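You operate a simulated robot arm through the tools that you are given. There is no shell and no other tool.

You are at the controls of a simulated two-armed robot. One attempt, no reset.

TASK
Crimp ring terminals on the red and brown leads from the mat.
Fine: load both in the shuttle; at the end slide it back out and leave them in it.
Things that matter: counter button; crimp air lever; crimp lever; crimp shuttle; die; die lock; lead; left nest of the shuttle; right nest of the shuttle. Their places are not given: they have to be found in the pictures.

Only the result counts: the job must be done as asked and must still hold three seconds after the hand-in. Knocking over, shifting, dropping, spilling or breaking anything else fails it.

THE ROBOT
Two 7-joint arms with fingered hands on one trunk that stands fixed in place. Base frame: the origin is at the foot of the trunk, x ahead of it, y to its left, z up. Readings come in m, degrees, newtons and seconds.
The left shoulder is at [0.059, 0.174, 1.065], the right one opposite. With the tool pointing down near the work surface each hand reaches from about 0.32 to 0.74 m from the base axis, measured 20 degrees to its own side. Payload 3.8 kg a hand.
The TCP of each hand is the grasp point between the finger pads, 0.026 m short of the fingertips. In the tool frame z runs along the fingers and y along their closing line. The gripper opens to 0.132 m; its body begins 0.073 m behind the TCP. The gripper is a hand of 3 fingers: y runs from the thumb to the fingers, the wrist lies at [0, 0, -0.224] in the tool frame, and closing takes about 1.5 s.
Orientation is that of the tool frame in the base frame, as a unit quaternion [w, x, y, z]. With the fingers straight down and closing along the base's y, the tool's x points along the base's -x, its y along +y and its z along -z.

THE INTERFACE
- The arms move only by the tool drive_tool. It takes "left_targets", "right_targets" or both (then of equal length, played together; a hand with none holds still); each is a list of rows, each a list of 7 numbers: the shift along the base's x, y, z in mm, then the turn, a rotation vector about the base's x, y, z in degrees, then the closure, from 0 (fully open) to 1 (shut). In form: [[x, y, z, wx, wy, wz, hand], ...]. A call has 1 to 20 rows; each row is the pose to reach, as a shift and turn from the pose commanded when the call began. Rows are played at 5 a second. More than 0.05 m and 8.6 degrees between two rows, or a gripper value outside its range, and nothing of the call is played. Where a pose cannot be reached the arm comes as near as it can. A force on the tool above 90 N (or 10 N above the force at the start of the call, whichever is more), or a blocked arm, ends the call early, and 0.2 s more pass. The fingers move at their own pace (about 0.108 m/s each) and stop on an object; they squeeze with about 29 N. The grip force told is the motor's: it shows also when the fingers shut on nothing. Time passes only in rows, and 0.2 s behind the last, so rows that repeat a pose let the fingers close. The reply holds the time, the measured pose of the TCP, the force on the tool along the base axes, the opening and the grip force, in the units named above and with some noise, with the torque about the TCP (base axes, N m) and any sound that the robot's microphone picked up, and new pictures: "views" is both (left out), scene, wrist or none (wrist: the cameras of the hands that moved).
- Cameras (640 x 400 px; columns grow to the right, rows downward): "scene" is now at [0.1597, -0.0355, 1.009]; the picture's right is [-0.50, -0.86, 0.00], its down [0.34, -0.20, -0.92] and it looks along [0.80, -0.46, 0.39] (base axes); focal length 214 px, centre (320, 200). "left" rides on the left gripper at [-0.062, 0.003, -0.092] in its tool frame; the picture's right is [-0.05, -1.00, 0.00], its down [0.83, -0.04, -0.55] and it looks along [0.55, -0.03, 0.83] (tool axes); focal length 230 px, centre (320, 200). "right" rides on the right gripper at [0.062, 0.003, -0.092] in its tool frame; the picture's right is [-0.05, 1.00, 0.00], its down [-0.83, -0.04, -0.55] and it looks along [-0.55, -0.03, 0.83] (tool axes); focal length 230 px, centre (320, 200).
- lift_body(by): moves the trunk up (or, below 0, down) by that many m; the arms and the scene camera ride with it, the base frame stays. It gives what a move gives, with no picture.
- set_grasp(shape, hand): the hand has 3 fingers and takes this shape, open, in about a second: jaw (thumb against the fingers, like two jaws); tri (thumb and two fingers); tip (a fingertip pinch); poke (one finger out to press); point (the index stretched); flat (the hand flat); cup (the hand cupped); fist (a fist). The gripper value then closes the fingers along that shape, each until it touches; the sizes above hold for jaw. It gives what a move gives, with no picture.
- head_to(pan, tilt): turns the head with the scene camera to pan (to the left, within 60 degrees either way) and tilt (down, from -29 to 69), counted from straight ahead of the robot (the tilt from the chest, where the trunk bows). It gives what a move gives, and a new picture of the scene camera.
- probe_pixels(camera, pixels): for up to 12 pixels [column, row] of the newest picture of that camera ("zoom" is the newest enlarged one), the place [x, y, z] in the base frame of the surface seen there, good to about 0.003 m. It takes no simulated time.
- zoom(camera, box): a new picture of the part [left, top, right, bottom] of that camera's present view, enlarged. It takes no simulated time.
- finish_job(): hands the job in; it is judged then, once.

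Open the grippers and draw the arms clear of the work before you hand the job in, unless the task says otherwise.

The tools are called after "Emit:" as a command line: name --argument value ..., lists and objects as JSON in quotes. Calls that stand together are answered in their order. drive_tool: Moves the arms, as the interface text tells. Its arguments: {"type":"object","properties":{"left_targets":{"type":"array"},"right_targets":{"type":"array"},"views":{"type":"string","enum":["both","scene","wrist","none"]}},"required":[]} The other tools are called the same way: lift_body (by) moves the trunk up or down; set_grasp (shape, hand) gives the hand a shape; head_to (pan, tilt) turns the head that bears the scene camera; probe_pixels (camera, pixels) gives the place of the surface under pixels of a picture; zoom (camera, box) takes an enlarged picture of a part of a camera's view; finish_job () hands the job in.

At the start:

```text
t: 0.0
left_position: [0.3716, -0.008, 1.2208]
left_tool_rot: [-0.001, 0.001, 1.0, 0.0]
left_wrist_force: [-0.1, 0.0, 0.2]
left_torque: [0.03, -0.01, 0.03]
left_opening: 0.132
left_finger_force: 0.0
left_shape: jaw
right_position: [0.3527, -0.5199, 1.2692]
right_tool_rot: [0.0, 0.0, 1.0, 0.0]
right_wrist_force: [0.1, 0.2, -0.6]
right_torque: [-0.02, 0.01, -0.02]
right_opening: 0.132
right_finger_force: 0.1
right_shape: jaw
trunk travel left (down, up): [-0.375, 0.107]
head pan, tilt (commanded): [-30.1, -23.1]
```

scene: 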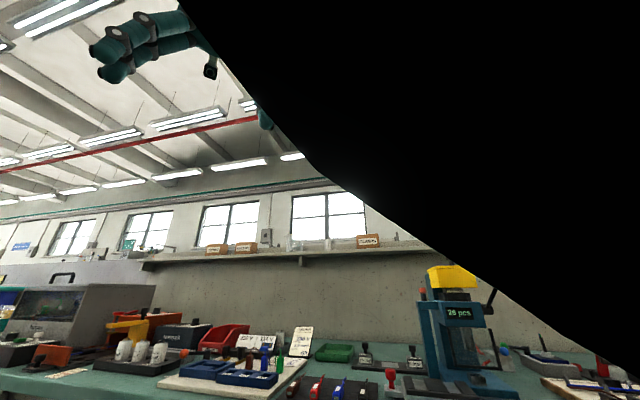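
right: 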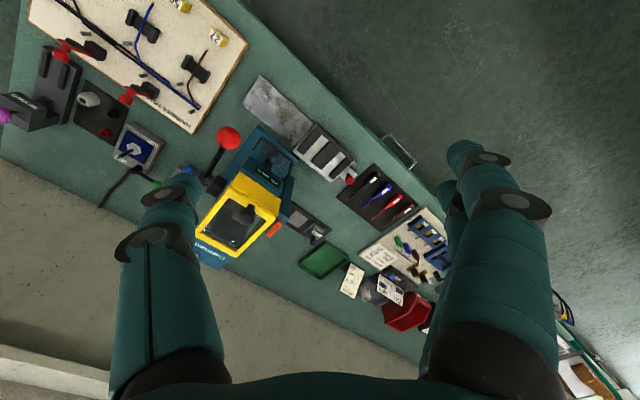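
left: 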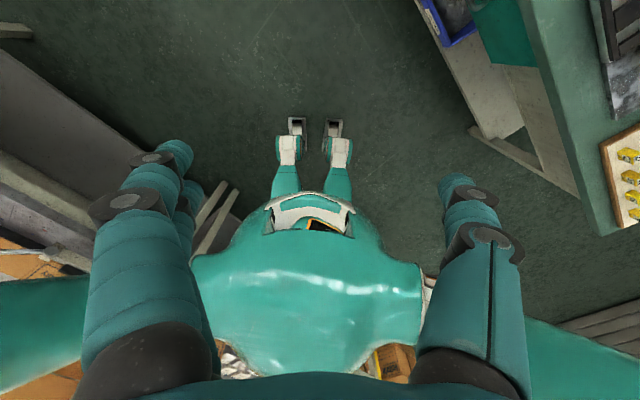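

The scene camera looks upward and is half blocked by the right arm; the bench sits at the bottom of the picture with a blue press near (455,330). I tilt the head down to see the bench.

Emit:
head_to --pan -30 --tilt 25

```text
t: 1.2
left_position: [0.3713, -0.0088, 1.2196]
left_tool_rot: [0.0, 0.0, 1.0, -0.001]
left_wrist_force: [-0.2, 0.3, -0.3]
left_torque: [-0.02, 0.0, -0.03]
left_opening: 0.1321
left_finger_force: 0.1
left_shape: jaw
right_position: [0.353, -0.5199, 1.2681]
right_tool_rot: [0.001, 0.0, 1.0, 0.001]
right_wrist_force: [0.6, 0.2, 0.6]
right_torque: [0.0, -0.01, -0.02]
right_opening: 0.132
right_finger_force: 0.1
right_shape: jaw
trunk travel left (down, up): [-0.375, 0.107]
head pan, tilt (commanded): [-30.0, 25.0]
```

scene: 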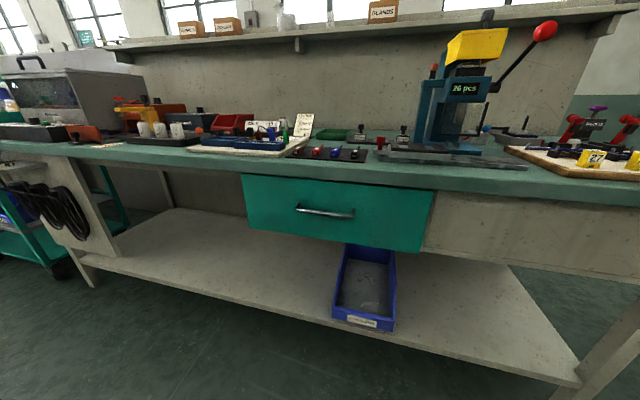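

The bench is seen nearly edge on. I probe several places to learn the height and location of the bench, press and mat.

Emit:
probe_pixels --camera "scene" --pixels '[[450, 158], [360, 168], [200, 155], [545, 30], [470, 90], [332, 152], [315, 152], [590, 165], [405, 145], [240, 140], [487, 130], [434, 70]]'

Emit:
zoom --camera "scene" --box '[360, 0, 600, 180]'

Emit:
zoom --camera "right" --box '[180, 60, 470, 300]'

```text
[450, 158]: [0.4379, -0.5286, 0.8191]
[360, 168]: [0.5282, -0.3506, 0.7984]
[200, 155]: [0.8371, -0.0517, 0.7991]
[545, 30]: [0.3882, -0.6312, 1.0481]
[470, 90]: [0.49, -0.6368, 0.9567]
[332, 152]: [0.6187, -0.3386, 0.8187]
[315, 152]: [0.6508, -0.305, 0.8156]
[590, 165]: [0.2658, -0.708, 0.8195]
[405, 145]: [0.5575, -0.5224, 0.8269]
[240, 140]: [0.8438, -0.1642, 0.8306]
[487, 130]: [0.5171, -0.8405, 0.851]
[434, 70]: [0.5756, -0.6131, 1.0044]
```

```text
2.22 times, centred on (480, 90) of scene
```

zoom: 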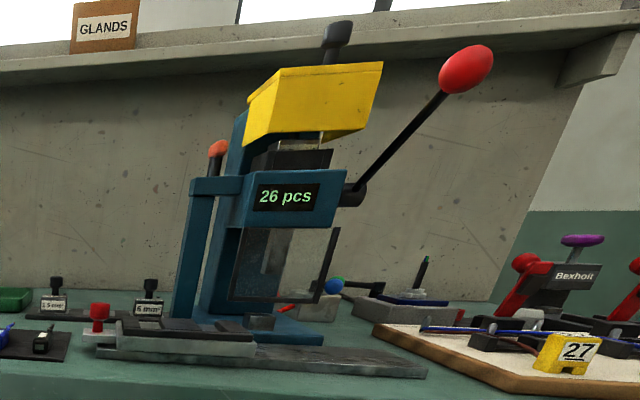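

```text
1.67 times, centred on (325, 180) of right
```

zoom: 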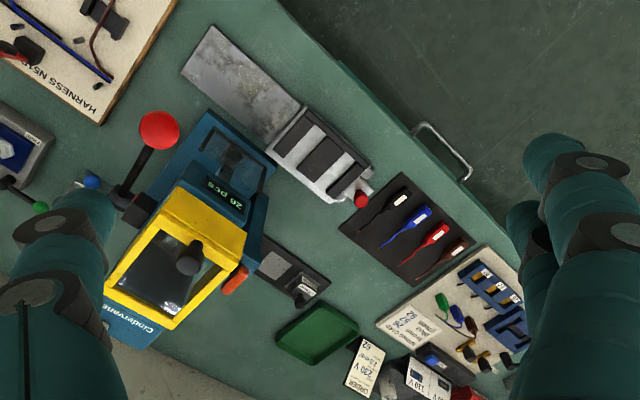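

The bench top is at z≈0.80, with the press around (0.5,-0.62), its shuttle in front, the lead mat near (0.62,-0.34) and die holders behind. I zoom in on each area from both cameras to read labels.

Emit:
zoom --camera "right" --box '[320, 150, 420, 230]'

Emit:
zoom --camera "right" --box '[330, 200, 470, 330]'

Emit:
zoom --camera "right" --box '[180, 110, 340, 270]'

Emit:
zoom --camera "scene" --box '[180, 100, 380, 190]'

Emit:
zoom --camera "scene" --box '[360, 80, 520, 180]'

```text
5.00 times, centred on (370, 190) of right
```

zoom: 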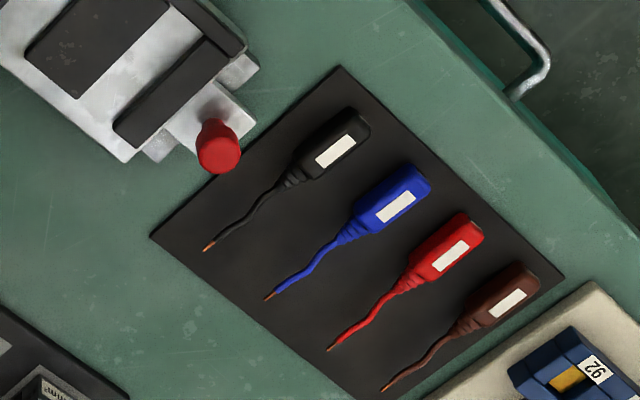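

```text
3.08 times, centred on (400, 265) of right
```

zoom: 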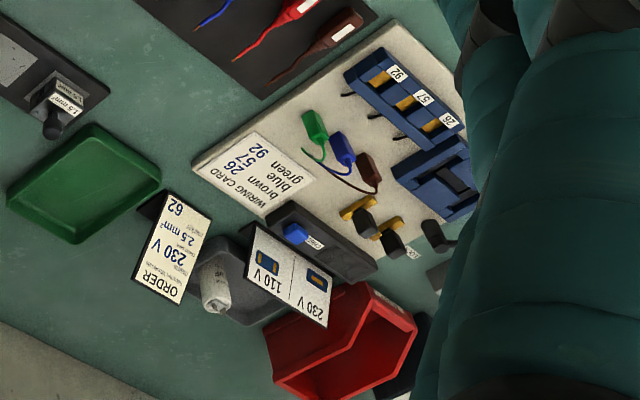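

```text
2.50 times, centred on (260, 190) of right
```

zoom: 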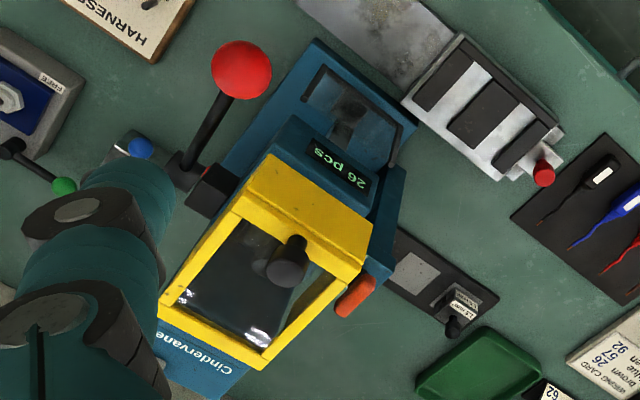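

```text
3.20 times, centred on (280, 145) of scene
```

zoom: 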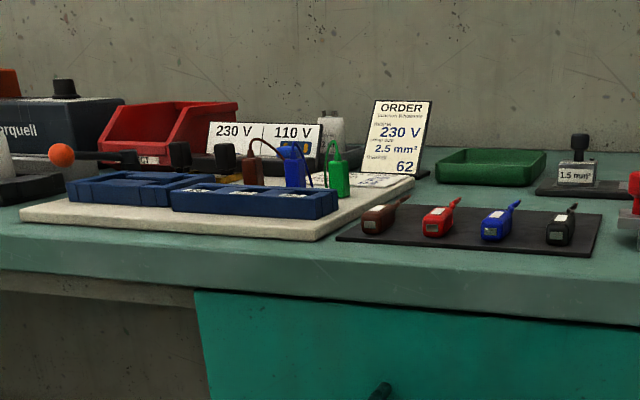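

```text
4.00 times, centred on (440, 130) of scene
```

zoom: 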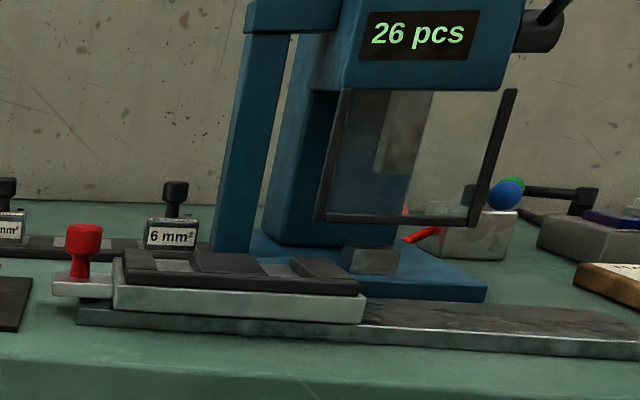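

The order card reads "230 V, 2.5 mm², … 62", and dies marked 1.5 mm² and 6 mm² stand outside the press. I lift the trunk for a steeper view and read more.

Emit:
lift_body --by 0.105

Emit:
head_to --pan -40 --tilt 20

```text
t: 2.5
left_position: [0.3735, -0.0076, 1.3243]
left_tool_rot: [-0.002, 0.0, 1.0, -0.001]
left_wrist_force: [1.3, -0.9, -1.0]
left_torque: [0.01, 0.01, -0.01]
left_opening: 0.1319
left_finger_force: 0.0
left_shape: jaw
right_position: [0.3544, -0.5211, 1.3723]
right_tool_rot: [-0.001, 0.0, 1.0, 0.001]
right_wrist_force: [0.4, 0.0, -0.5]
right_torque: [0.0, -0.01, 0.01]
right_opening: 0.1319
right_finger_force: 0.0
right_shape: jaw
trunk travel left (down, up): [-0.48, 0.002]
head pan, tilt (commanded): [-30.0, 25.0]
```

```text
t: 3.2
left_position: [0.3716, -0.0082, 1.3253]
left_tool_rot: [0.0, 0.0, 1.0, -0.001]
left_wrist_force: [0.5, 0.1, 0.9]
left_torque: [-0.01, 0.01, 0.02]
left_opening: 0.1321
left_finger_force: 0.1
left_shape: jaw
right_position: [0.3519, -0.5198, 1.3732]
right_tool_rot: [0.0, 0.0, 1.0, 0.0]
right_wrist_force: [-0.7, 0.6, -0.4]
right_torque: [-0.02, -0.02, 0.02]
right_opening: 0.1318
right_finger_force: 0.2
right_shape: jaw
trunk travel left (down, up): [-0.48, 0.002]
head pan, tilt (commanded): [-40.0, 20.0]
```

scene: 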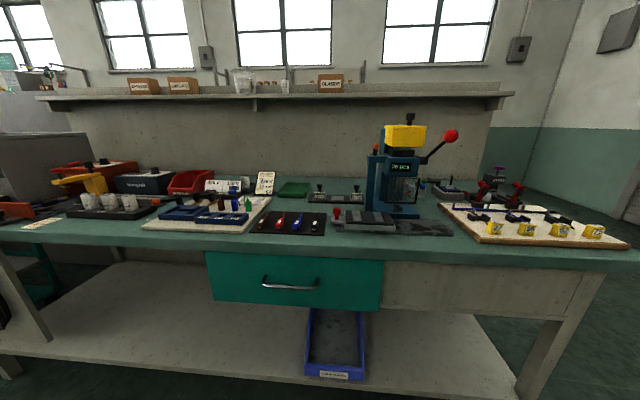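

The whole bench is now visible, with the press at (400,170) and the shuttle at (370,220). I zoom in on the press, card and shuttle.

Emit:
zoom --camera "scene" --box '[320, 105, 480, 245]'

Emit:
zoom --camera "scene" --box '[250, 160, 290, 200]'

Emit:
zoom --camera "scene" --box '[230, 170, 380, 250]'

Emit:
probe_pixels --camera "scene" --pixels '[[337, 214], [365, 218], [430, 228], [415, 186], [281, 222], [265, 180], [320, 192], [357, 192], [375, 148], [408, 122], [451, 136], [399, 172]]'

```text
2.86 times, centred on (400, 175) of scene
```

zoom: 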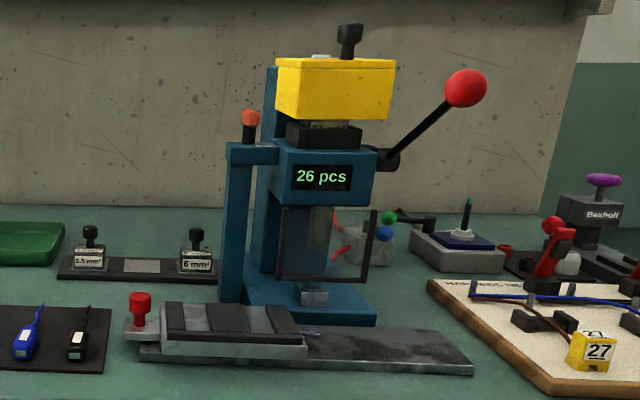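

```text
10.00 times, centred on (270, 180) of scene
```

zoom: 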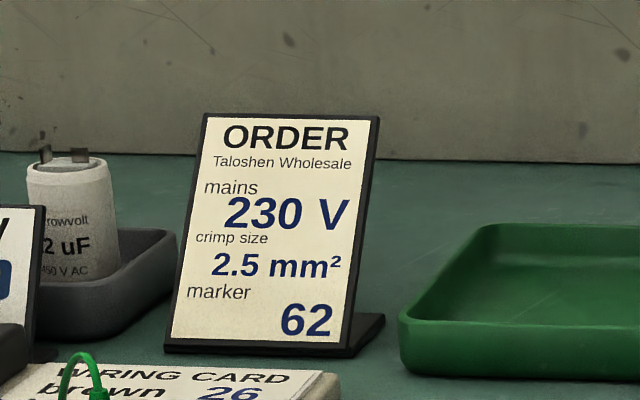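

```text
4.27 times, centred on (305, 210) of scene
```

zoom: 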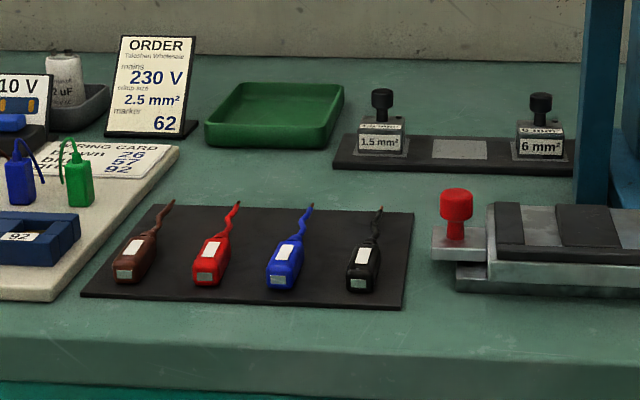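

```text
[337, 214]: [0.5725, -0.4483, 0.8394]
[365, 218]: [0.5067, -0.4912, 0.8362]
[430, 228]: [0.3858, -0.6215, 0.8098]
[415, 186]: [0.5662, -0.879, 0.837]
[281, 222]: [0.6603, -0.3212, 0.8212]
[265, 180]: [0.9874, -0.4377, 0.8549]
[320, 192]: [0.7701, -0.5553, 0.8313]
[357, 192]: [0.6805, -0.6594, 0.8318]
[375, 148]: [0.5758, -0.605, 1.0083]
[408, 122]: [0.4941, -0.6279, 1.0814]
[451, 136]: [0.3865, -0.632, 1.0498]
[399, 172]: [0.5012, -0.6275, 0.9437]
```

The card says crimp size 2.5 mm². I zoom strongly into the press parts to see the fitted die, its lock, the counter button and the air lever.

Emit:
zoom --camera "scene" --box '[365, 110, 465, 175]'

Emit:
zoom --camera "scene" --box '[375, 165, 435, 215]'

Emit:
zoom --camera "scene" --box '[405, 165, 475, 205]'

Emit:
zoom --camera "right" --box '[180, 110, 320, 250]'

Emit:
zoom --camera "scene" --box '[325, 195, 395, 240]'

```text
6.15 times, centred on (415, 142) of scene
```

zoom: 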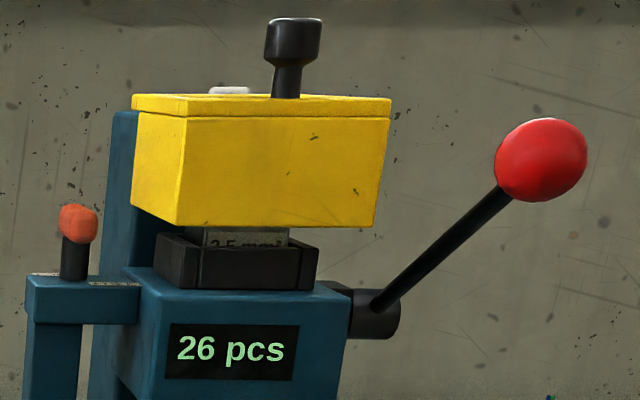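

```text
8.00 times, centred on (405, 190) of scene
```

zoom: 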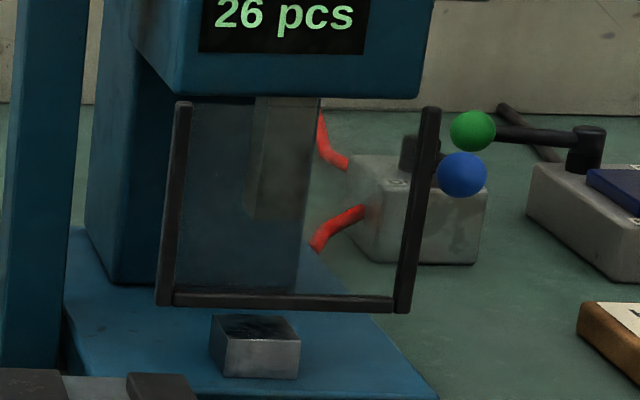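

```text
9.14 times, centred on (440, 185) of scene
```

zoom: 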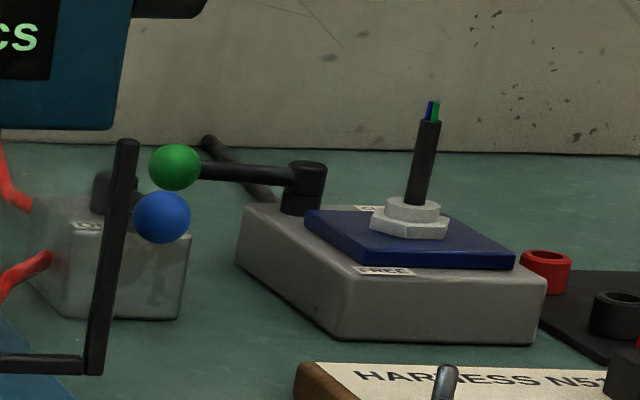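

```text
2.86 times, centred on (250, 180) of right
```

zoom: 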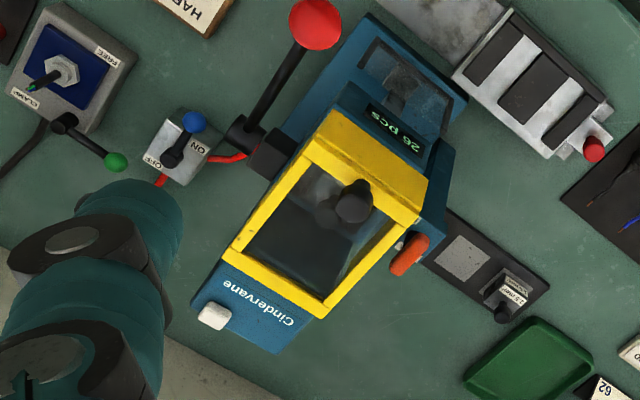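

```text
8.89 times, centred on (360, 218) of scene
```

zoom: 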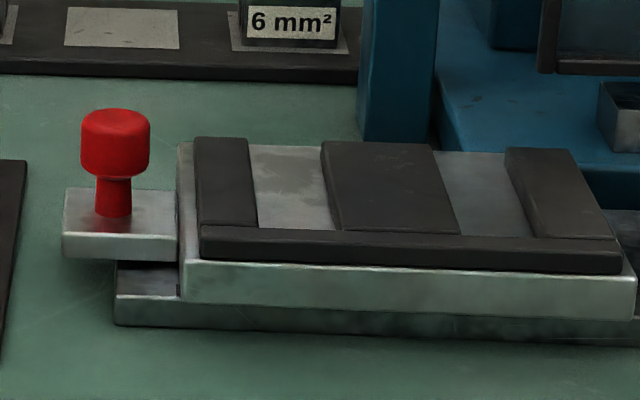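

The fitted die's label looks like "2.5 mm²" under the yellow guard; a valve with blue ball ("ON"/"OFF" labels) stands right of the press, and the white button sits on top at the rear. I zoom further to check the die label, lock and valve state.

Emit:
zoom --camera "scene" --box '[385, 135, 425, 160]'

Emit:
zoom --camera "right" --box '[200, 150, 250, 200]'

Emit:
zoom --camera "right" --box '[250, 190, 300, 240]'

Emit:
zoom --camera "scene" --box '[362, 138, 392, 162]'

```text
16.00 times, centred on (405, 148) of scene
```

zoom: 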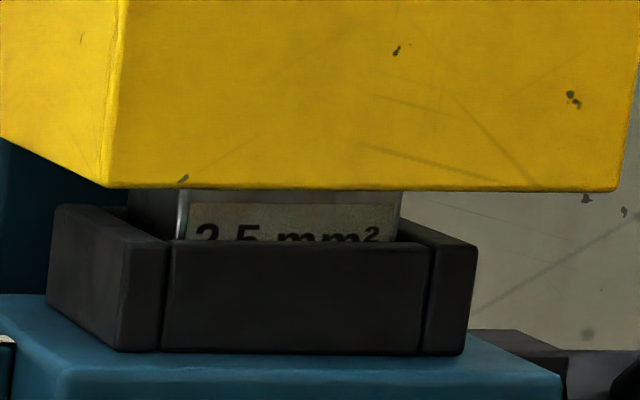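

```text
8.00 times, centred on (225, 175) of right
```

zoom: 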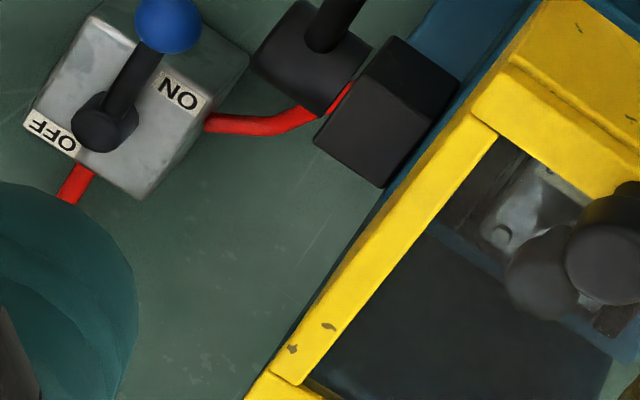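

```text
8.00 times, centred on (275, 215) of right
```

zoom: 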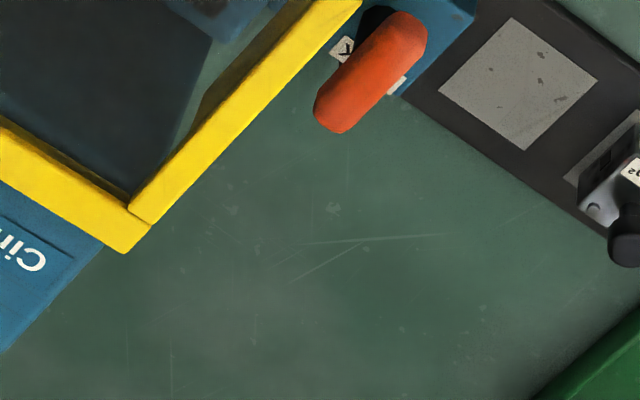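

```text
16.00 times, centred on (377, 150) of scene
```

zoom: 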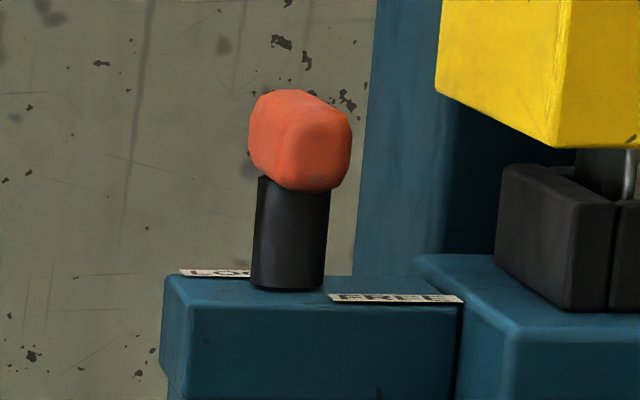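

The fitted die is indeed 2.5 mm², matching the order. The die lock shows "LOCK" and "FREE" labels with an orange grip between, so I probe lock, valve, rail, nests and leads precisely via zooms.

Emit:
probe_pixels --camera "zoom" --pixels '[[215, 272], [395, 298], [295, 280], [300, 140], [175, 280], [455, 305], [170, 300], [420, 258]]'

Emit:
zoom --camera "scene" --box '[325, 195, 465, 245]'

```text
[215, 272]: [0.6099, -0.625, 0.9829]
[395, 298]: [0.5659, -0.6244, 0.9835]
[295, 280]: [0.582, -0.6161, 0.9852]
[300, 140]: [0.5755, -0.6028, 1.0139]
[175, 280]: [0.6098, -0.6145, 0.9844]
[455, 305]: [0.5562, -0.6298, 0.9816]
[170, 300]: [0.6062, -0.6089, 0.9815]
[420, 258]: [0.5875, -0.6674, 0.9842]
```

```text
4.57 times, centred on (395, 220) of scene
```

zoom: 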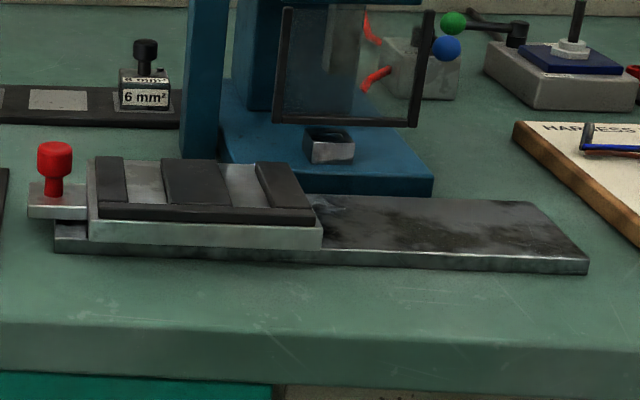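

I probe the rail, shuttle, nest bars, anvil and knob in this zoom to derive the bench axes and dimensions.

Emit:
probe_pixels --camera "zoom" --pixels '[[58, 232], [587, 262], [530, 205], [95, 225], [320, 235], [310, 205], [95, 160], [265, 165], [145, 185], [245, 185], [330, 135], [430, 180]]'

Emit:
probe_pixels --camera "zoom" --pixels '[[110, 180], [195, 180], [285, 185], [200, 212], [55, 152], [55, 190], [60, 210], [30, 205], [85, 205], [280, 120], [418, 122], [432, 14]]'

```text
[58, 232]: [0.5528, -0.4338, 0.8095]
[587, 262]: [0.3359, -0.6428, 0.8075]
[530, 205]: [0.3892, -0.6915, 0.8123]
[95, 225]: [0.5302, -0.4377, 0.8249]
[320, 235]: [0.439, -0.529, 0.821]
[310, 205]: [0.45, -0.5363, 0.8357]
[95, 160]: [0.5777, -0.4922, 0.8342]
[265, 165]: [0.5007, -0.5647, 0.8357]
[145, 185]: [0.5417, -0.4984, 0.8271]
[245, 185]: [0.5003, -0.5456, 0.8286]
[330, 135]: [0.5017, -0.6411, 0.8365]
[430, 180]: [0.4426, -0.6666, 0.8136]
```

```text
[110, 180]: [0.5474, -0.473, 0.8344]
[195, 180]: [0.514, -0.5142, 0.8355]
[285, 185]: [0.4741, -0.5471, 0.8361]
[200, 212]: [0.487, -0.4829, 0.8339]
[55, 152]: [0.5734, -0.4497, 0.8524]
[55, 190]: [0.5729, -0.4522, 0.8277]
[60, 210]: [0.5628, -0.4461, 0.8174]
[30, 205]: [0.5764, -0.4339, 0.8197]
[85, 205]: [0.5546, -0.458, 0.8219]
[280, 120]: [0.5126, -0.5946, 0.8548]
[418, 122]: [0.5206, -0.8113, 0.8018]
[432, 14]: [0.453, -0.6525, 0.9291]
```

Rail direction is about (-0.71,-0.70), so the bench faces the robot at roughly 45° to its right. I look more closely at the lock and valve from the right wrist camera, and probe the positions of lever and lock there.

Emit:
zoom --camera "right" --box '[262, 185, 287, 210]'

Emit:
zoom --camera "right" --box '[320, 140, 430, 240]'

Emit:
probe_pixels --camera "right" --pixels '[[221, 152], [214, 166], [208, 166], [222, 160], [238, 165], [234, 180], [270, 206], [226, 125], [211, 231], [250, 195]]'

```text
16.00 times, centred on (274, 198) of right
```

zoom: 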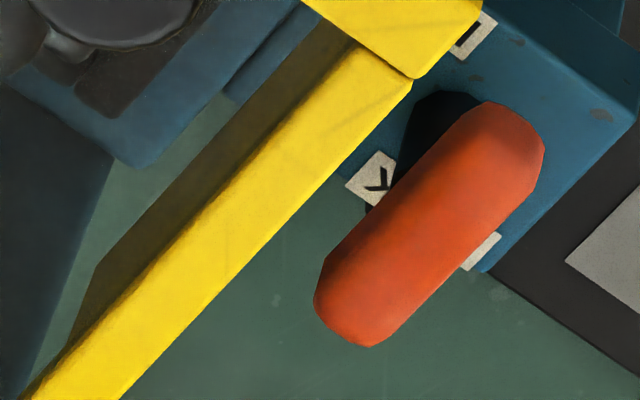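

```text
4.00 times, centred on (375, 190) of right
```

zoom: 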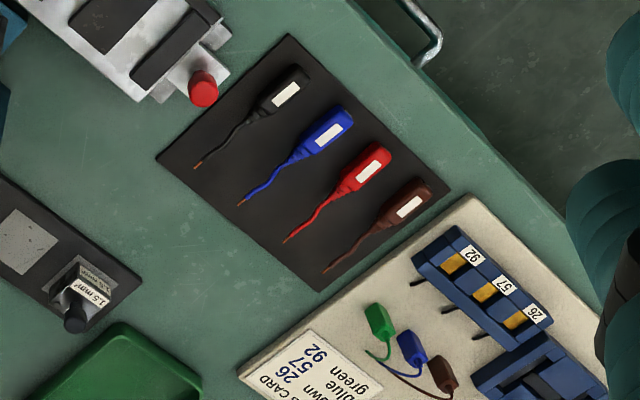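

```text
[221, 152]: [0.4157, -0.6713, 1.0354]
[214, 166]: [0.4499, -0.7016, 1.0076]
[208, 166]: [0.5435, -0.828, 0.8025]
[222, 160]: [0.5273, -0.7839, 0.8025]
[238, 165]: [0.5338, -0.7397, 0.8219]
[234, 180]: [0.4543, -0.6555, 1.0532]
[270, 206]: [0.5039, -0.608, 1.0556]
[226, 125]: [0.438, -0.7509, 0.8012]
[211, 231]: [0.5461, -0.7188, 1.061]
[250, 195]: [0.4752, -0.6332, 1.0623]
```

Probing the wrist picture directly uses the lifted view, so I use zooms for it. I re-zoom on the lock and the valve and probe inside.

Emit:
zoom --camera "right" --box '[262, 185, 287, 210]'

Emit:
probe_pixels --camera "zoom" --pixels '[[510, 130], [430, 215], [345, 320], [430, 110], [410, 140], [375, 180], [480, 250], [470, 35], [600, 115], [490, 265], [350, 160], [395, 165]]'

```text
16.00 times, centred on (274, 198) of right
```

zoom: 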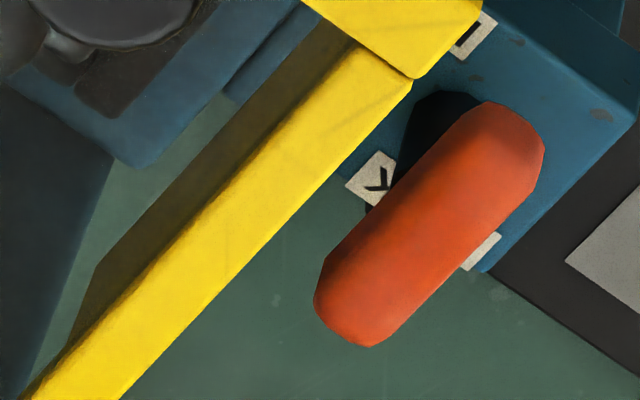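

```text
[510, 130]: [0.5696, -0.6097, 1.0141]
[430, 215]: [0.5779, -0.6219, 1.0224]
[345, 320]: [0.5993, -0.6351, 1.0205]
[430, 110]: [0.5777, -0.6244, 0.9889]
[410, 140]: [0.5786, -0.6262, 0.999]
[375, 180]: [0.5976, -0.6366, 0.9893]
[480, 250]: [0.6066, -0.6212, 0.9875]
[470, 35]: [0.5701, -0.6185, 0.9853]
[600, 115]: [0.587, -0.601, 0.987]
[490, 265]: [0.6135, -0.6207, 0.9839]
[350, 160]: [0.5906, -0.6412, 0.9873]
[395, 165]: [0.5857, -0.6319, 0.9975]
```

The lock grip points back over the LOCK label, so the die is locked. Now I check the air valve position the same way.

Emit:
zoom --camera "right" --box '[210, 135, 250, 175]'

Emit:
zoom --camera "right" --box '[190, 100, 340, 220]'

```text
10.00 times, centred on (230, 155) of right
```

zoom: 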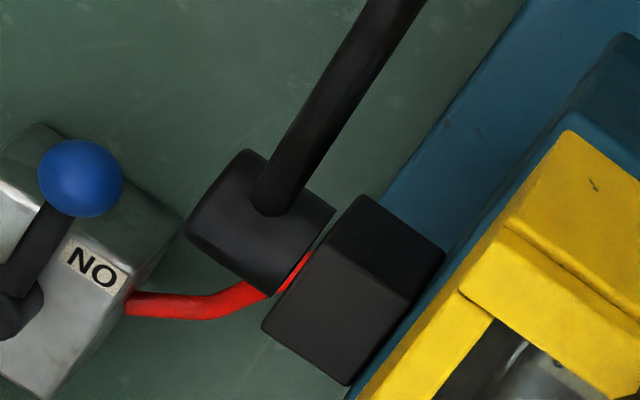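

```text
3.33 times, centred on (265, 160) of right
```

zoom: 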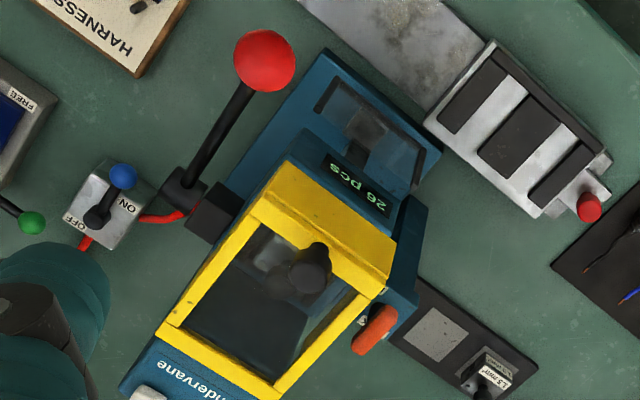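

Emit:
zoom --camera "right" --box '[195, 140, 240, 185]'

Emit:
probe_pixels --camera "zoom" --pixels '[[320, 200]]'

```text
8.89 times, centred on (218, 162) of right
```

zoom: 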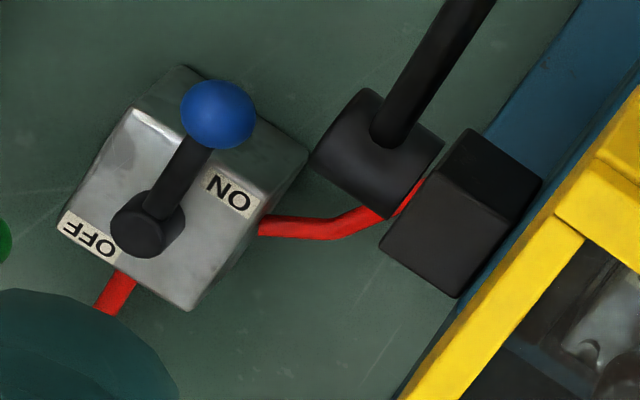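

```text
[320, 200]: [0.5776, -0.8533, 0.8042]
```

The valve lever points from the knob (140,235) to the blue ball (218,113). I probe these and the ON/OFF labels.

Emit:
probe_pixels --camera "zoom" --pixels '[[218, 113], [185, 160], [140, 225], [80, 230], [105, 245], [230, 195], [160, 130], [185, 300], [270, 165], [130, 115], [70, 215], [300, 155]]'

Emit:
probe_pixels --camera "scene" --pixels '[[451, 136], [399, 172]]'

```text
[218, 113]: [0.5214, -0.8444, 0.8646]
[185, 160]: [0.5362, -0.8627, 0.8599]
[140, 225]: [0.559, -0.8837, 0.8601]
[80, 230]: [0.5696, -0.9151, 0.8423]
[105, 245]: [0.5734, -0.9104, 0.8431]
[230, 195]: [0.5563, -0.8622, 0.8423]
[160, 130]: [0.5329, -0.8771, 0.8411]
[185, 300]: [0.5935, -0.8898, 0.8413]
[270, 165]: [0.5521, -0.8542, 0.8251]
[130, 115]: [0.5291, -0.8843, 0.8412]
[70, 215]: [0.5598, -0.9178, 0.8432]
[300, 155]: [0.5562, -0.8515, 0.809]
```

```text
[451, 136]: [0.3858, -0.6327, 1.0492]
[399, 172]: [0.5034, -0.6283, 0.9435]
```

The air lever points to the front beside the ON label, so air seems to be on. To be sure about the die lock's pointing direction, I bring the right wrist camera nearer over the press, staying well above it.

Emit:
drive_tool --right_targets '[[40, 0, 0, 0, 0, 0, 0], [80, 0, -20, 0, 0, 0, 0], [120, 0, -40, 0, 0, 0, 0], [150, 0, -60, 0, 0, 0, 0], [150, 0, -80, 0, 0, 0, 0]]' --views "wrist"

```text
t: 4.5
left_position: [0.3726, -0.0073, 1.3252]
left_tool_rot: [0.0, 0.0, 1.0, -0.001]
left_wrist_force: [0.2, -0.1, 0.3]
left_torque: [0.02, 0.03, 0.01]
left_opening: 0.1319
left_finger_force: 0.0
left_shape: jaw
right_position: [0.4852, -0.5189, 1.2911]
right_tool_rot: [0.0, -0.001, 1.0, 0.001]
right_wrist_force: [0.2, -0.3, -0.5]
right_torque: [-0.02, -0.01, 0.03]
right_opening: 0.1321
right_finger_force: 0.0
right_shape: jaw
right hand out of reach, approached as far as the arm can: row 3, 4, 5
trunk travel left (down, up): [-0.48, 0.002]
head pan, tilt (commanded): [-40.0, 20.0]
```

right: 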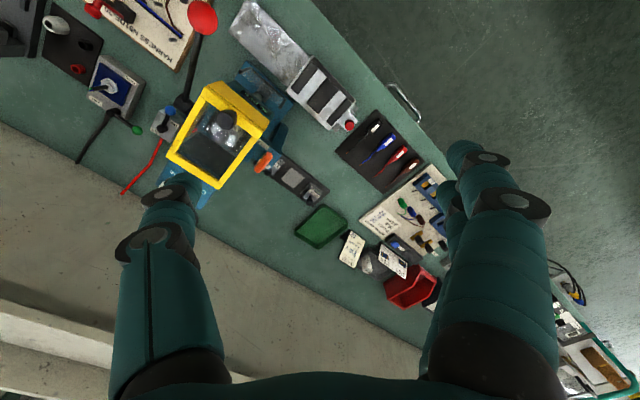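

The hand's fingers frame the view; the lock sits at (263,163). I zoom on it and probe.

Emit:
zoom --camera "right" --box '[247, 147, 279, 179]'

Emit:
probe_pixels --camera "zoom" --pixels '[[320, 200], [280, 260], [370, 150], [330, 130], [300, 170], [250, 200], [380, 250], [350, 280]]'

Emit:
zoom --camera "right" --box '[140, 60, 300, 200]'

```text
12.50 times, centred on (263, 163) of right
```

zoom: 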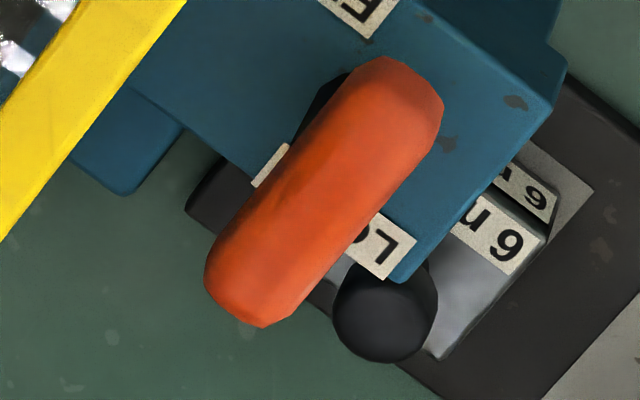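

```text
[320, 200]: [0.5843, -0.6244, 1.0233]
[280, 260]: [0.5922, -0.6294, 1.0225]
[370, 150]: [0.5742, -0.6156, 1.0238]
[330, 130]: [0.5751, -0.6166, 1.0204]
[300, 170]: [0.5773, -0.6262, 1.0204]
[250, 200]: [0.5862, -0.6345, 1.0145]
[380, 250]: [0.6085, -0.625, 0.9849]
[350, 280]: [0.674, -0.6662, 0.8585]
```

```text
2.86 times, centred on (220, 130) of right
```

zoom: 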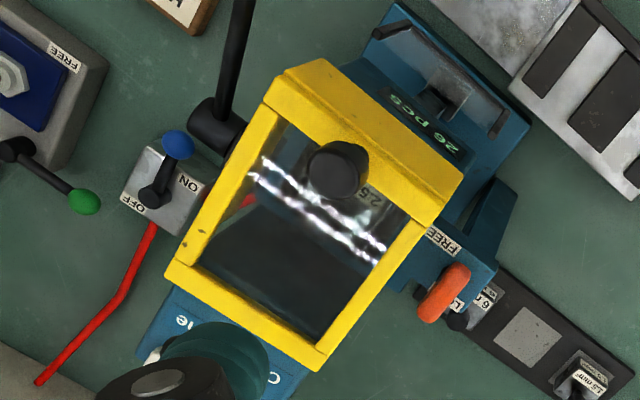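

The lock grip lies over the LOCK label and the air lever beside ON, so the press is ready with the 2.5 die. Next I measure the leads on the mat and the nests in close-up.

Emit:
zoom --camera "right" --box '[330, 100, 430, 200]'

Emit:
probe_pixels --camera "zoom" --pixels '[[320, 200]]'

Emit:
zoom --camera "right" --box '[270, 30, 370, 140]'

```text
4.00 times, centred on (380, 150) of right
```

zoom: 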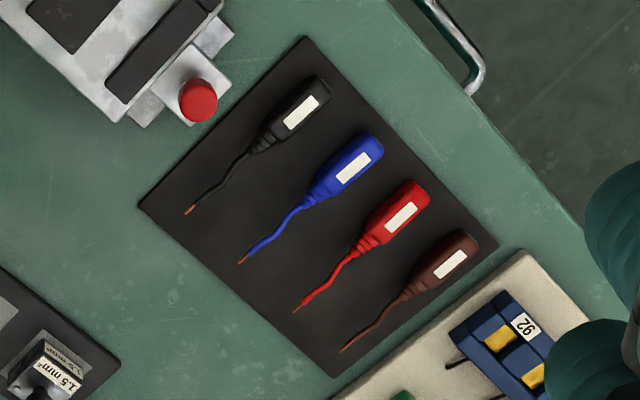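

```text
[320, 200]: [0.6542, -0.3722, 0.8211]
```

```text
3.64 times, centred on (320, 85) of right
```

zoom: 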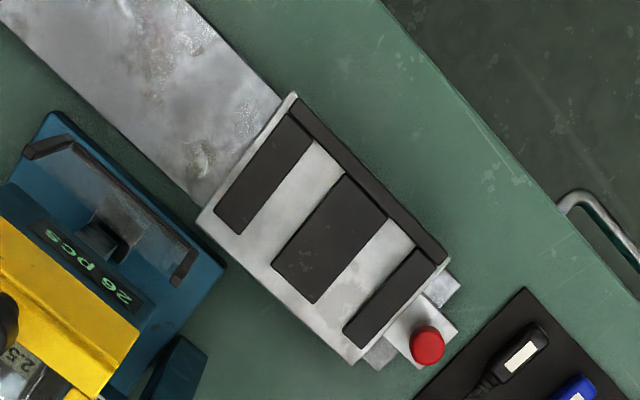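

The shuttle has two open slots between dark bars, open to the back. I probe the slot edges and shuttle corners in this zoom.

Emit:
probe_pixels --camera "zoom" --pixels '[[313, 145], [343, 175], [238, 232], [275, 262], [386, 220], [416, 250], [315, 302], [346, 325], [294, 95], [448, 260], [353, 360], [200, 220]]'

Emit:
probe_pixels --camera "zoom" --pixels '[[295, 200], [345, 275], [255, 185], [335, 240], [390, 300], [360, 180], [428, 340], [440, 310], [385, 345], [100, 235], [60, 210], [180, 275]]'

Emit:
zoom --camera "right" --box '[365, 130, 415, 190]'

```text
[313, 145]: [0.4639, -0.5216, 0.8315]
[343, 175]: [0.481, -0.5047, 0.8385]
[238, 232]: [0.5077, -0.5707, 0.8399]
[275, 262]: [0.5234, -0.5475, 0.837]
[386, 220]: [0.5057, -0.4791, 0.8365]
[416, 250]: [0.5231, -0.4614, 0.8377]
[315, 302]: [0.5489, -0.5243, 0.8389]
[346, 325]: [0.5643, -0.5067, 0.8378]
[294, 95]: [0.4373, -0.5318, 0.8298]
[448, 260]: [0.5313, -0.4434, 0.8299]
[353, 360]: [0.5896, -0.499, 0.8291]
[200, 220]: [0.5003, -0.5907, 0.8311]
```

```text
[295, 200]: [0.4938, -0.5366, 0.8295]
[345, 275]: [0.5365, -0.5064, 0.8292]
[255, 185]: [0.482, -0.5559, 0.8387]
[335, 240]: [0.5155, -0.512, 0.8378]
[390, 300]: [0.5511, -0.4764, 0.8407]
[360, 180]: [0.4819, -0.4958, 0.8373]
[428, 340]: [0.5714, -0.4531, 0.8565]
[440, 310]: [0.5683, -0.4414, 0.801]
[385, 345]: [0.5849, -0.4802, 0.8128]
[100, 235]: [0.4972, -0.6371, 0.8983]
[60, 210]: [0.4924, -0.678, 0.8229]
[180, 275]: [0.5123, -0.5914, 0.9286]
```

```text
6.67 times, centred on (390, 160) of right
```

zoom: 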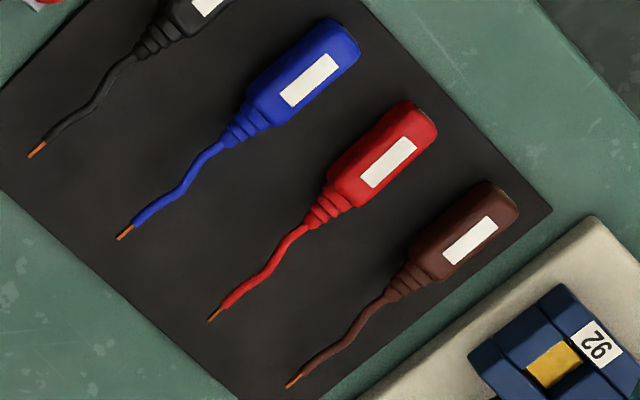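

The slots are ~0.025 m wide, centred at bench offsets ~-0.030 and +0.029, floor z≈0.829, bars z≈0.838. Now I probe the red and brown leads in the lead zoom.

Emit:
probe_pixels --camera "zoom" --pixels '[[388, 160], [420, 110], [330, 200], [405, 105], [435, 125], [360, 205], [340, 175], [210, 318], [270, 260], [320, 215], [430, 150], [398, 190]]'

Emit:
probe_pixels --camera "zoom" --pixels '[[470, 240], [490, 185], [515, 205], [415, 250], [445, 275], [290, 382], [350, 330], [405, 275], [512, 225], [330, 380], [548, 210], [375, 10]]'

```text
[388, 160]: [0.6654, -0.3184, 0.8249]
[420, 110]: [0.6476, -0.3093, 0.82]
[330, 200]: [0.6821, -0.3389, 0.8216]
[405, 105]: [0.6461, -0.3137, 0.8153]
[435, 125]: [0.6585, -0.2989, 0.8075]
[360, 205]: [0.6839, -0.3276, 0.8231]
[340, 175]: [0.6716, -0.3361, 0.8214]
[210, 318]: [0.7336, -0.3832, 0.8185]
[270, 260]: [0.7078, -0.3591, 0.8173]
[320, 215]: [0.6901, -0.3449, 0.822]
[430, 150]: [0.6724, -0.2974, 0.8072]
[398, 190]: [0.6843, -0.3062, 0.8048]
```

```text
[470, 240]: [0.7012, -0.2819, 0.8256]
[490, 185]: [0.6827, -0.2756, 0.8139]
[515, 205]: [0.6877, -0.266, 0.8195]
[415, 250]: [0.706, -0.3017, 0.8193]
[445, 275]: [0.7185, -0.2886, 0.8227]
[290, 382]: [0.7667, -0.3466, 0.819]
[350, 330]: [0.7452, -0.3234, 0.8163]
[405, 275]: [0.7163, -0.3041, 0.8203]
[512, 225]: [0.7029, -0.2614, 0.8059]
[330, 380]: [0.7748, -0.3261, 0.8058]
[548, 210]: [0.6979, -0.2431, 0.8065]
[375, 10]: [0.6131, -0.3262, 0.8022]
```

The red handle is centred near (0.664,-0.319) and brown near (0.701,-0.283), both with wires pointing to the back (bench depth direction). I turn the right hand -45° about z so it closes across the handles, move it back over free space, and pull the left hand aside.

Emit:
drive_tool --right_targets '[[0, 20, 0, 0, 0, -7.5, 0], [0, 40, 0, 0, 0, -15, 0], [0, 60, -5, 0, 0, -22.5, 0], [0, 80, -10, 0, 0, -30, 0], [0, 100, -20, 0, 0, -37.5, 0], [0, 120, -40, 0, 0, -45, 0]]' --left_targets '[[0, 25, 0, 0, 0, 0, 0], [0, 50, 0, 0, 0, 0, 0], [0, 75, 0, 0, 0, 0, 0], [0, 100, 0, 0, 0, 0, 0], [0, 125, 0, 0, 0, 0, 0], [0, 150, 0, 0, 0, 0, 0]]' --views "wrist"

```text
t: 5.8
left_position: [0.3731, 0.1427, 1.3237]
left_tool_rot: [0.0, 0.0, 1.0, -0.002]
left_wrist_force: [0.3, 0.1, -0.1]
left_torque: [-0.02, 0.0, 0.0]
left_opening: 0.1318
left_finger_force: 0.1
left_shape: jaw
right_position: [0.4854, -0.3966, 1.2497]
right_tool_rot: [0.001, 0.383, 0.924, 0.0]
right_wrist_force: [0.6, -0.4, -0.1]
right_torque: [-0.03, 0.01, 0.01]
right_opening: 0.1319
right_finger_force: 0.1
right_shape: jaw
trunk travel left (down, up): [-0.48, 0.002]
head pan, tilt (commanded): [-40.0, 20.0]
```

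right: 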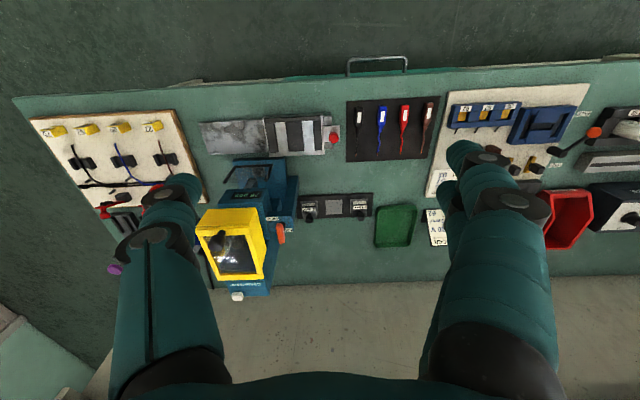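
left: 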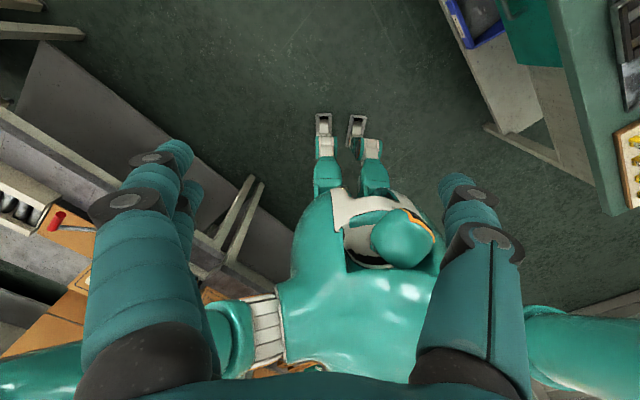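

The wrist view is now aligned with the bench, leads at (358–428,130). I lower the trunk back to its starting height for the best reach.

Emit:
lift_body --by -0.105

Emit:
head_to --pan -35 --tilt 25

```text
t: 7.2
left_position: [0.3725, 0.1427, 1.2207]
left_tool_rot: [0.002, -0.001, 1.0, -0.001]
left_wrist_force: [-0.8, -0.3, 0.2]
left_torque: [0.0, 0.01, 0.03]
left_opening: 0.1318
left_finger_force: 0.0
left_shape: jaw
right_position: [0.4837, -0.3975, 1.1463]
right_tool_rot: [0.001, 0.383, 0.924, 0.0]
right_wrist_force: [0.5, -0.2, 0.2]
right_torque: [0.0, -0.01, 0.0]
right_opening: 0.1318
right_finger_force: 0.0
right_shape: jaw
trunk travel left (down, up): [-0.375, 0.107]
head pan, tilt (commanded): [-40.0, 20.0]
```

```text
t: 7.9
left_position: [0.3725, 0.1421, 1.2208]
left_tool_rot: [-0.001, -0.001, 1.0, 0.0]
left_wrist_force: [-0.1, 0.1, 0.6]
left_torque: [0.02, 0.01, 0.02]
left_opening: 0.1318
left_finger_force: 0.0
left_shape: jaw
right_position: [0.4834, -0.3986, 1.1457]
right_tool_rot: [0.0, 0.383, 0.924, 0.0]
right_wrist_force: [0.8, 0.0, -0.4]
right_torque: [0.01, 0.01, 0.02]
right_opening: 0.1318
right_finger_force: 0.1
right_shape: jaw
trunk travel left (down, up): [-0.375, 0.107]
head pan, tilt (commanded): [-35.0, 25.0]
```

scene: 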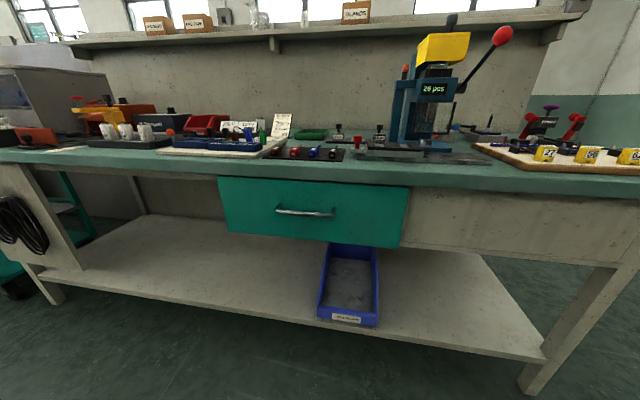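

I bring the right hand down above the red lead (still ~0.13 m clear) and part-close the fingers to learn the opening at closure 0.65.

Emit:
drive_tool --right_targets '[[25, 10, -30, 0, 0, 0, 0.3], [50, 20, -60, 0, 0, 0, 0.5], [75, 30, -95, 0, 0, 0, 0.65], [100, 40, -130, 0, 0, 0, 0.65], [120, 50, -160, 0, 0, 0, 0.65], [135, 60, -190, 0, 0, 0, 0.65], [135, 60, -190, 0, 0, 0, 0.65]]' --views "both"

```text
t: 9.5
left_position: [0.3713, 0.1415, 1.2204]
left_tool_rot: [0.0, 0.0, 1.0, -0.001]
left_wrist_force: [-0.5, 0.9, 0.2]
left_torque: [0.03, -0.03, 0.01]
left_opening: 0.1319
left_finger_force: 0.0
left_shape: jaw
right_position: [0.6165, -0.3383, 0.9577]
right_tool_rot: [0.0, 0.382, 0.924, 0.0]
right_wrist_force: [-0.7, -0.1, -0.2]
right_torque: [-0.02, 0.0, -0.01]
right_opening: 0.0463
right_finger_force: 0.1
right_shape: jaw
trunk travel left (down, up): [-0.375, 0.107]
head pan, tilt (commanded): [-35.0, 25.0]
```

scene: 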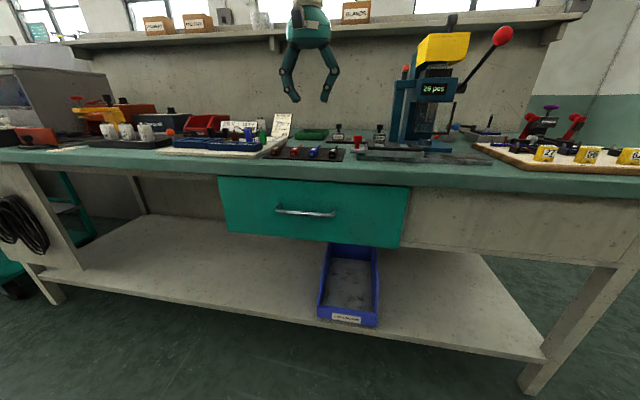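
right: 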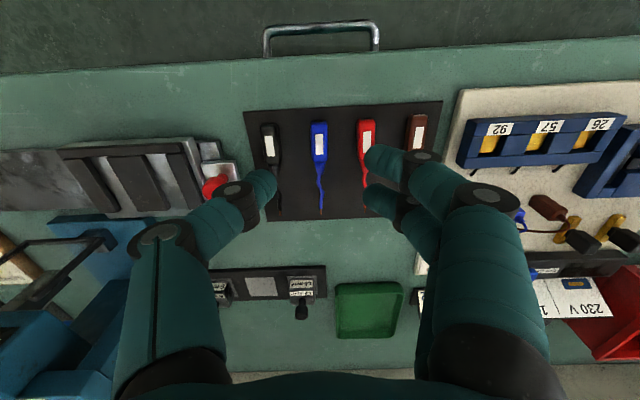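

Closure maps linearly (0.65 → 46 mm), and the hand is above and left of the red lead (366,135). I zoom there and probe the handle outline for an exact grasp pose.

Emit:
zoom --camera "right" --box '[300, 100, 450, 220]'

Emit:
probe_pixels --camera "zoom" --pixels '[[320, 200]]'

```text
3.33 times, centred on (375, 160) of right
```

zoom: 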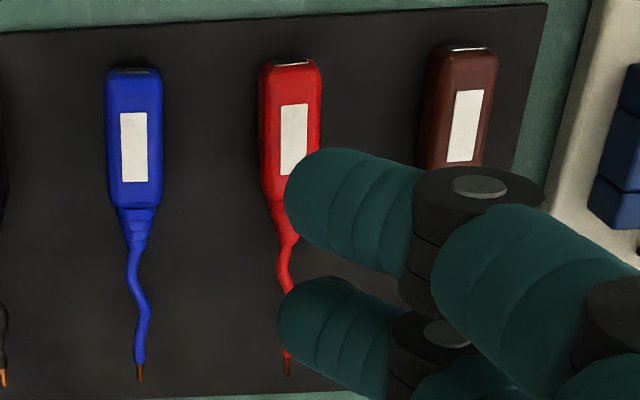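

```text
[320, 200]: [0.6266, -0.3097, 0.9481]
```

I check the finger shape from the scene camera to judge how far the tips reach below the grasp point.

Emit:
zoom --camera "scene" --box '[260, 40, 360, 120]'

Emit:
probe_pixels --camera "zoom" --pixels '[[320, 200], [225, 390], [425, 390]]'

```text
5.00 times, centred on (310, 80) of scene
```

zoom: 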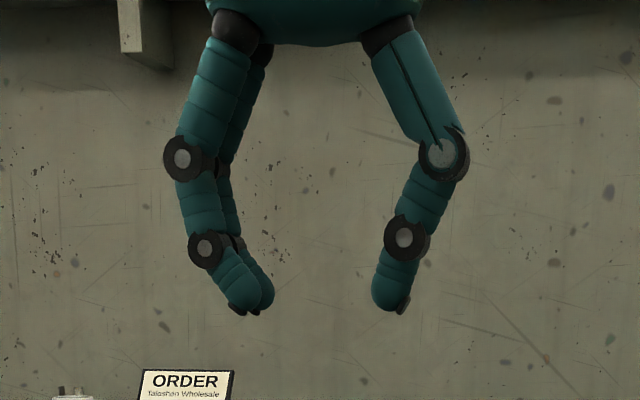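

```text
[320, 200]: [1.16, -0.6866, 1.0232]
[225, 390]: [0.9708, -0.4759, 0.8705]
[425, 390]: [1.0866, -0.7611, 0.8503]
```

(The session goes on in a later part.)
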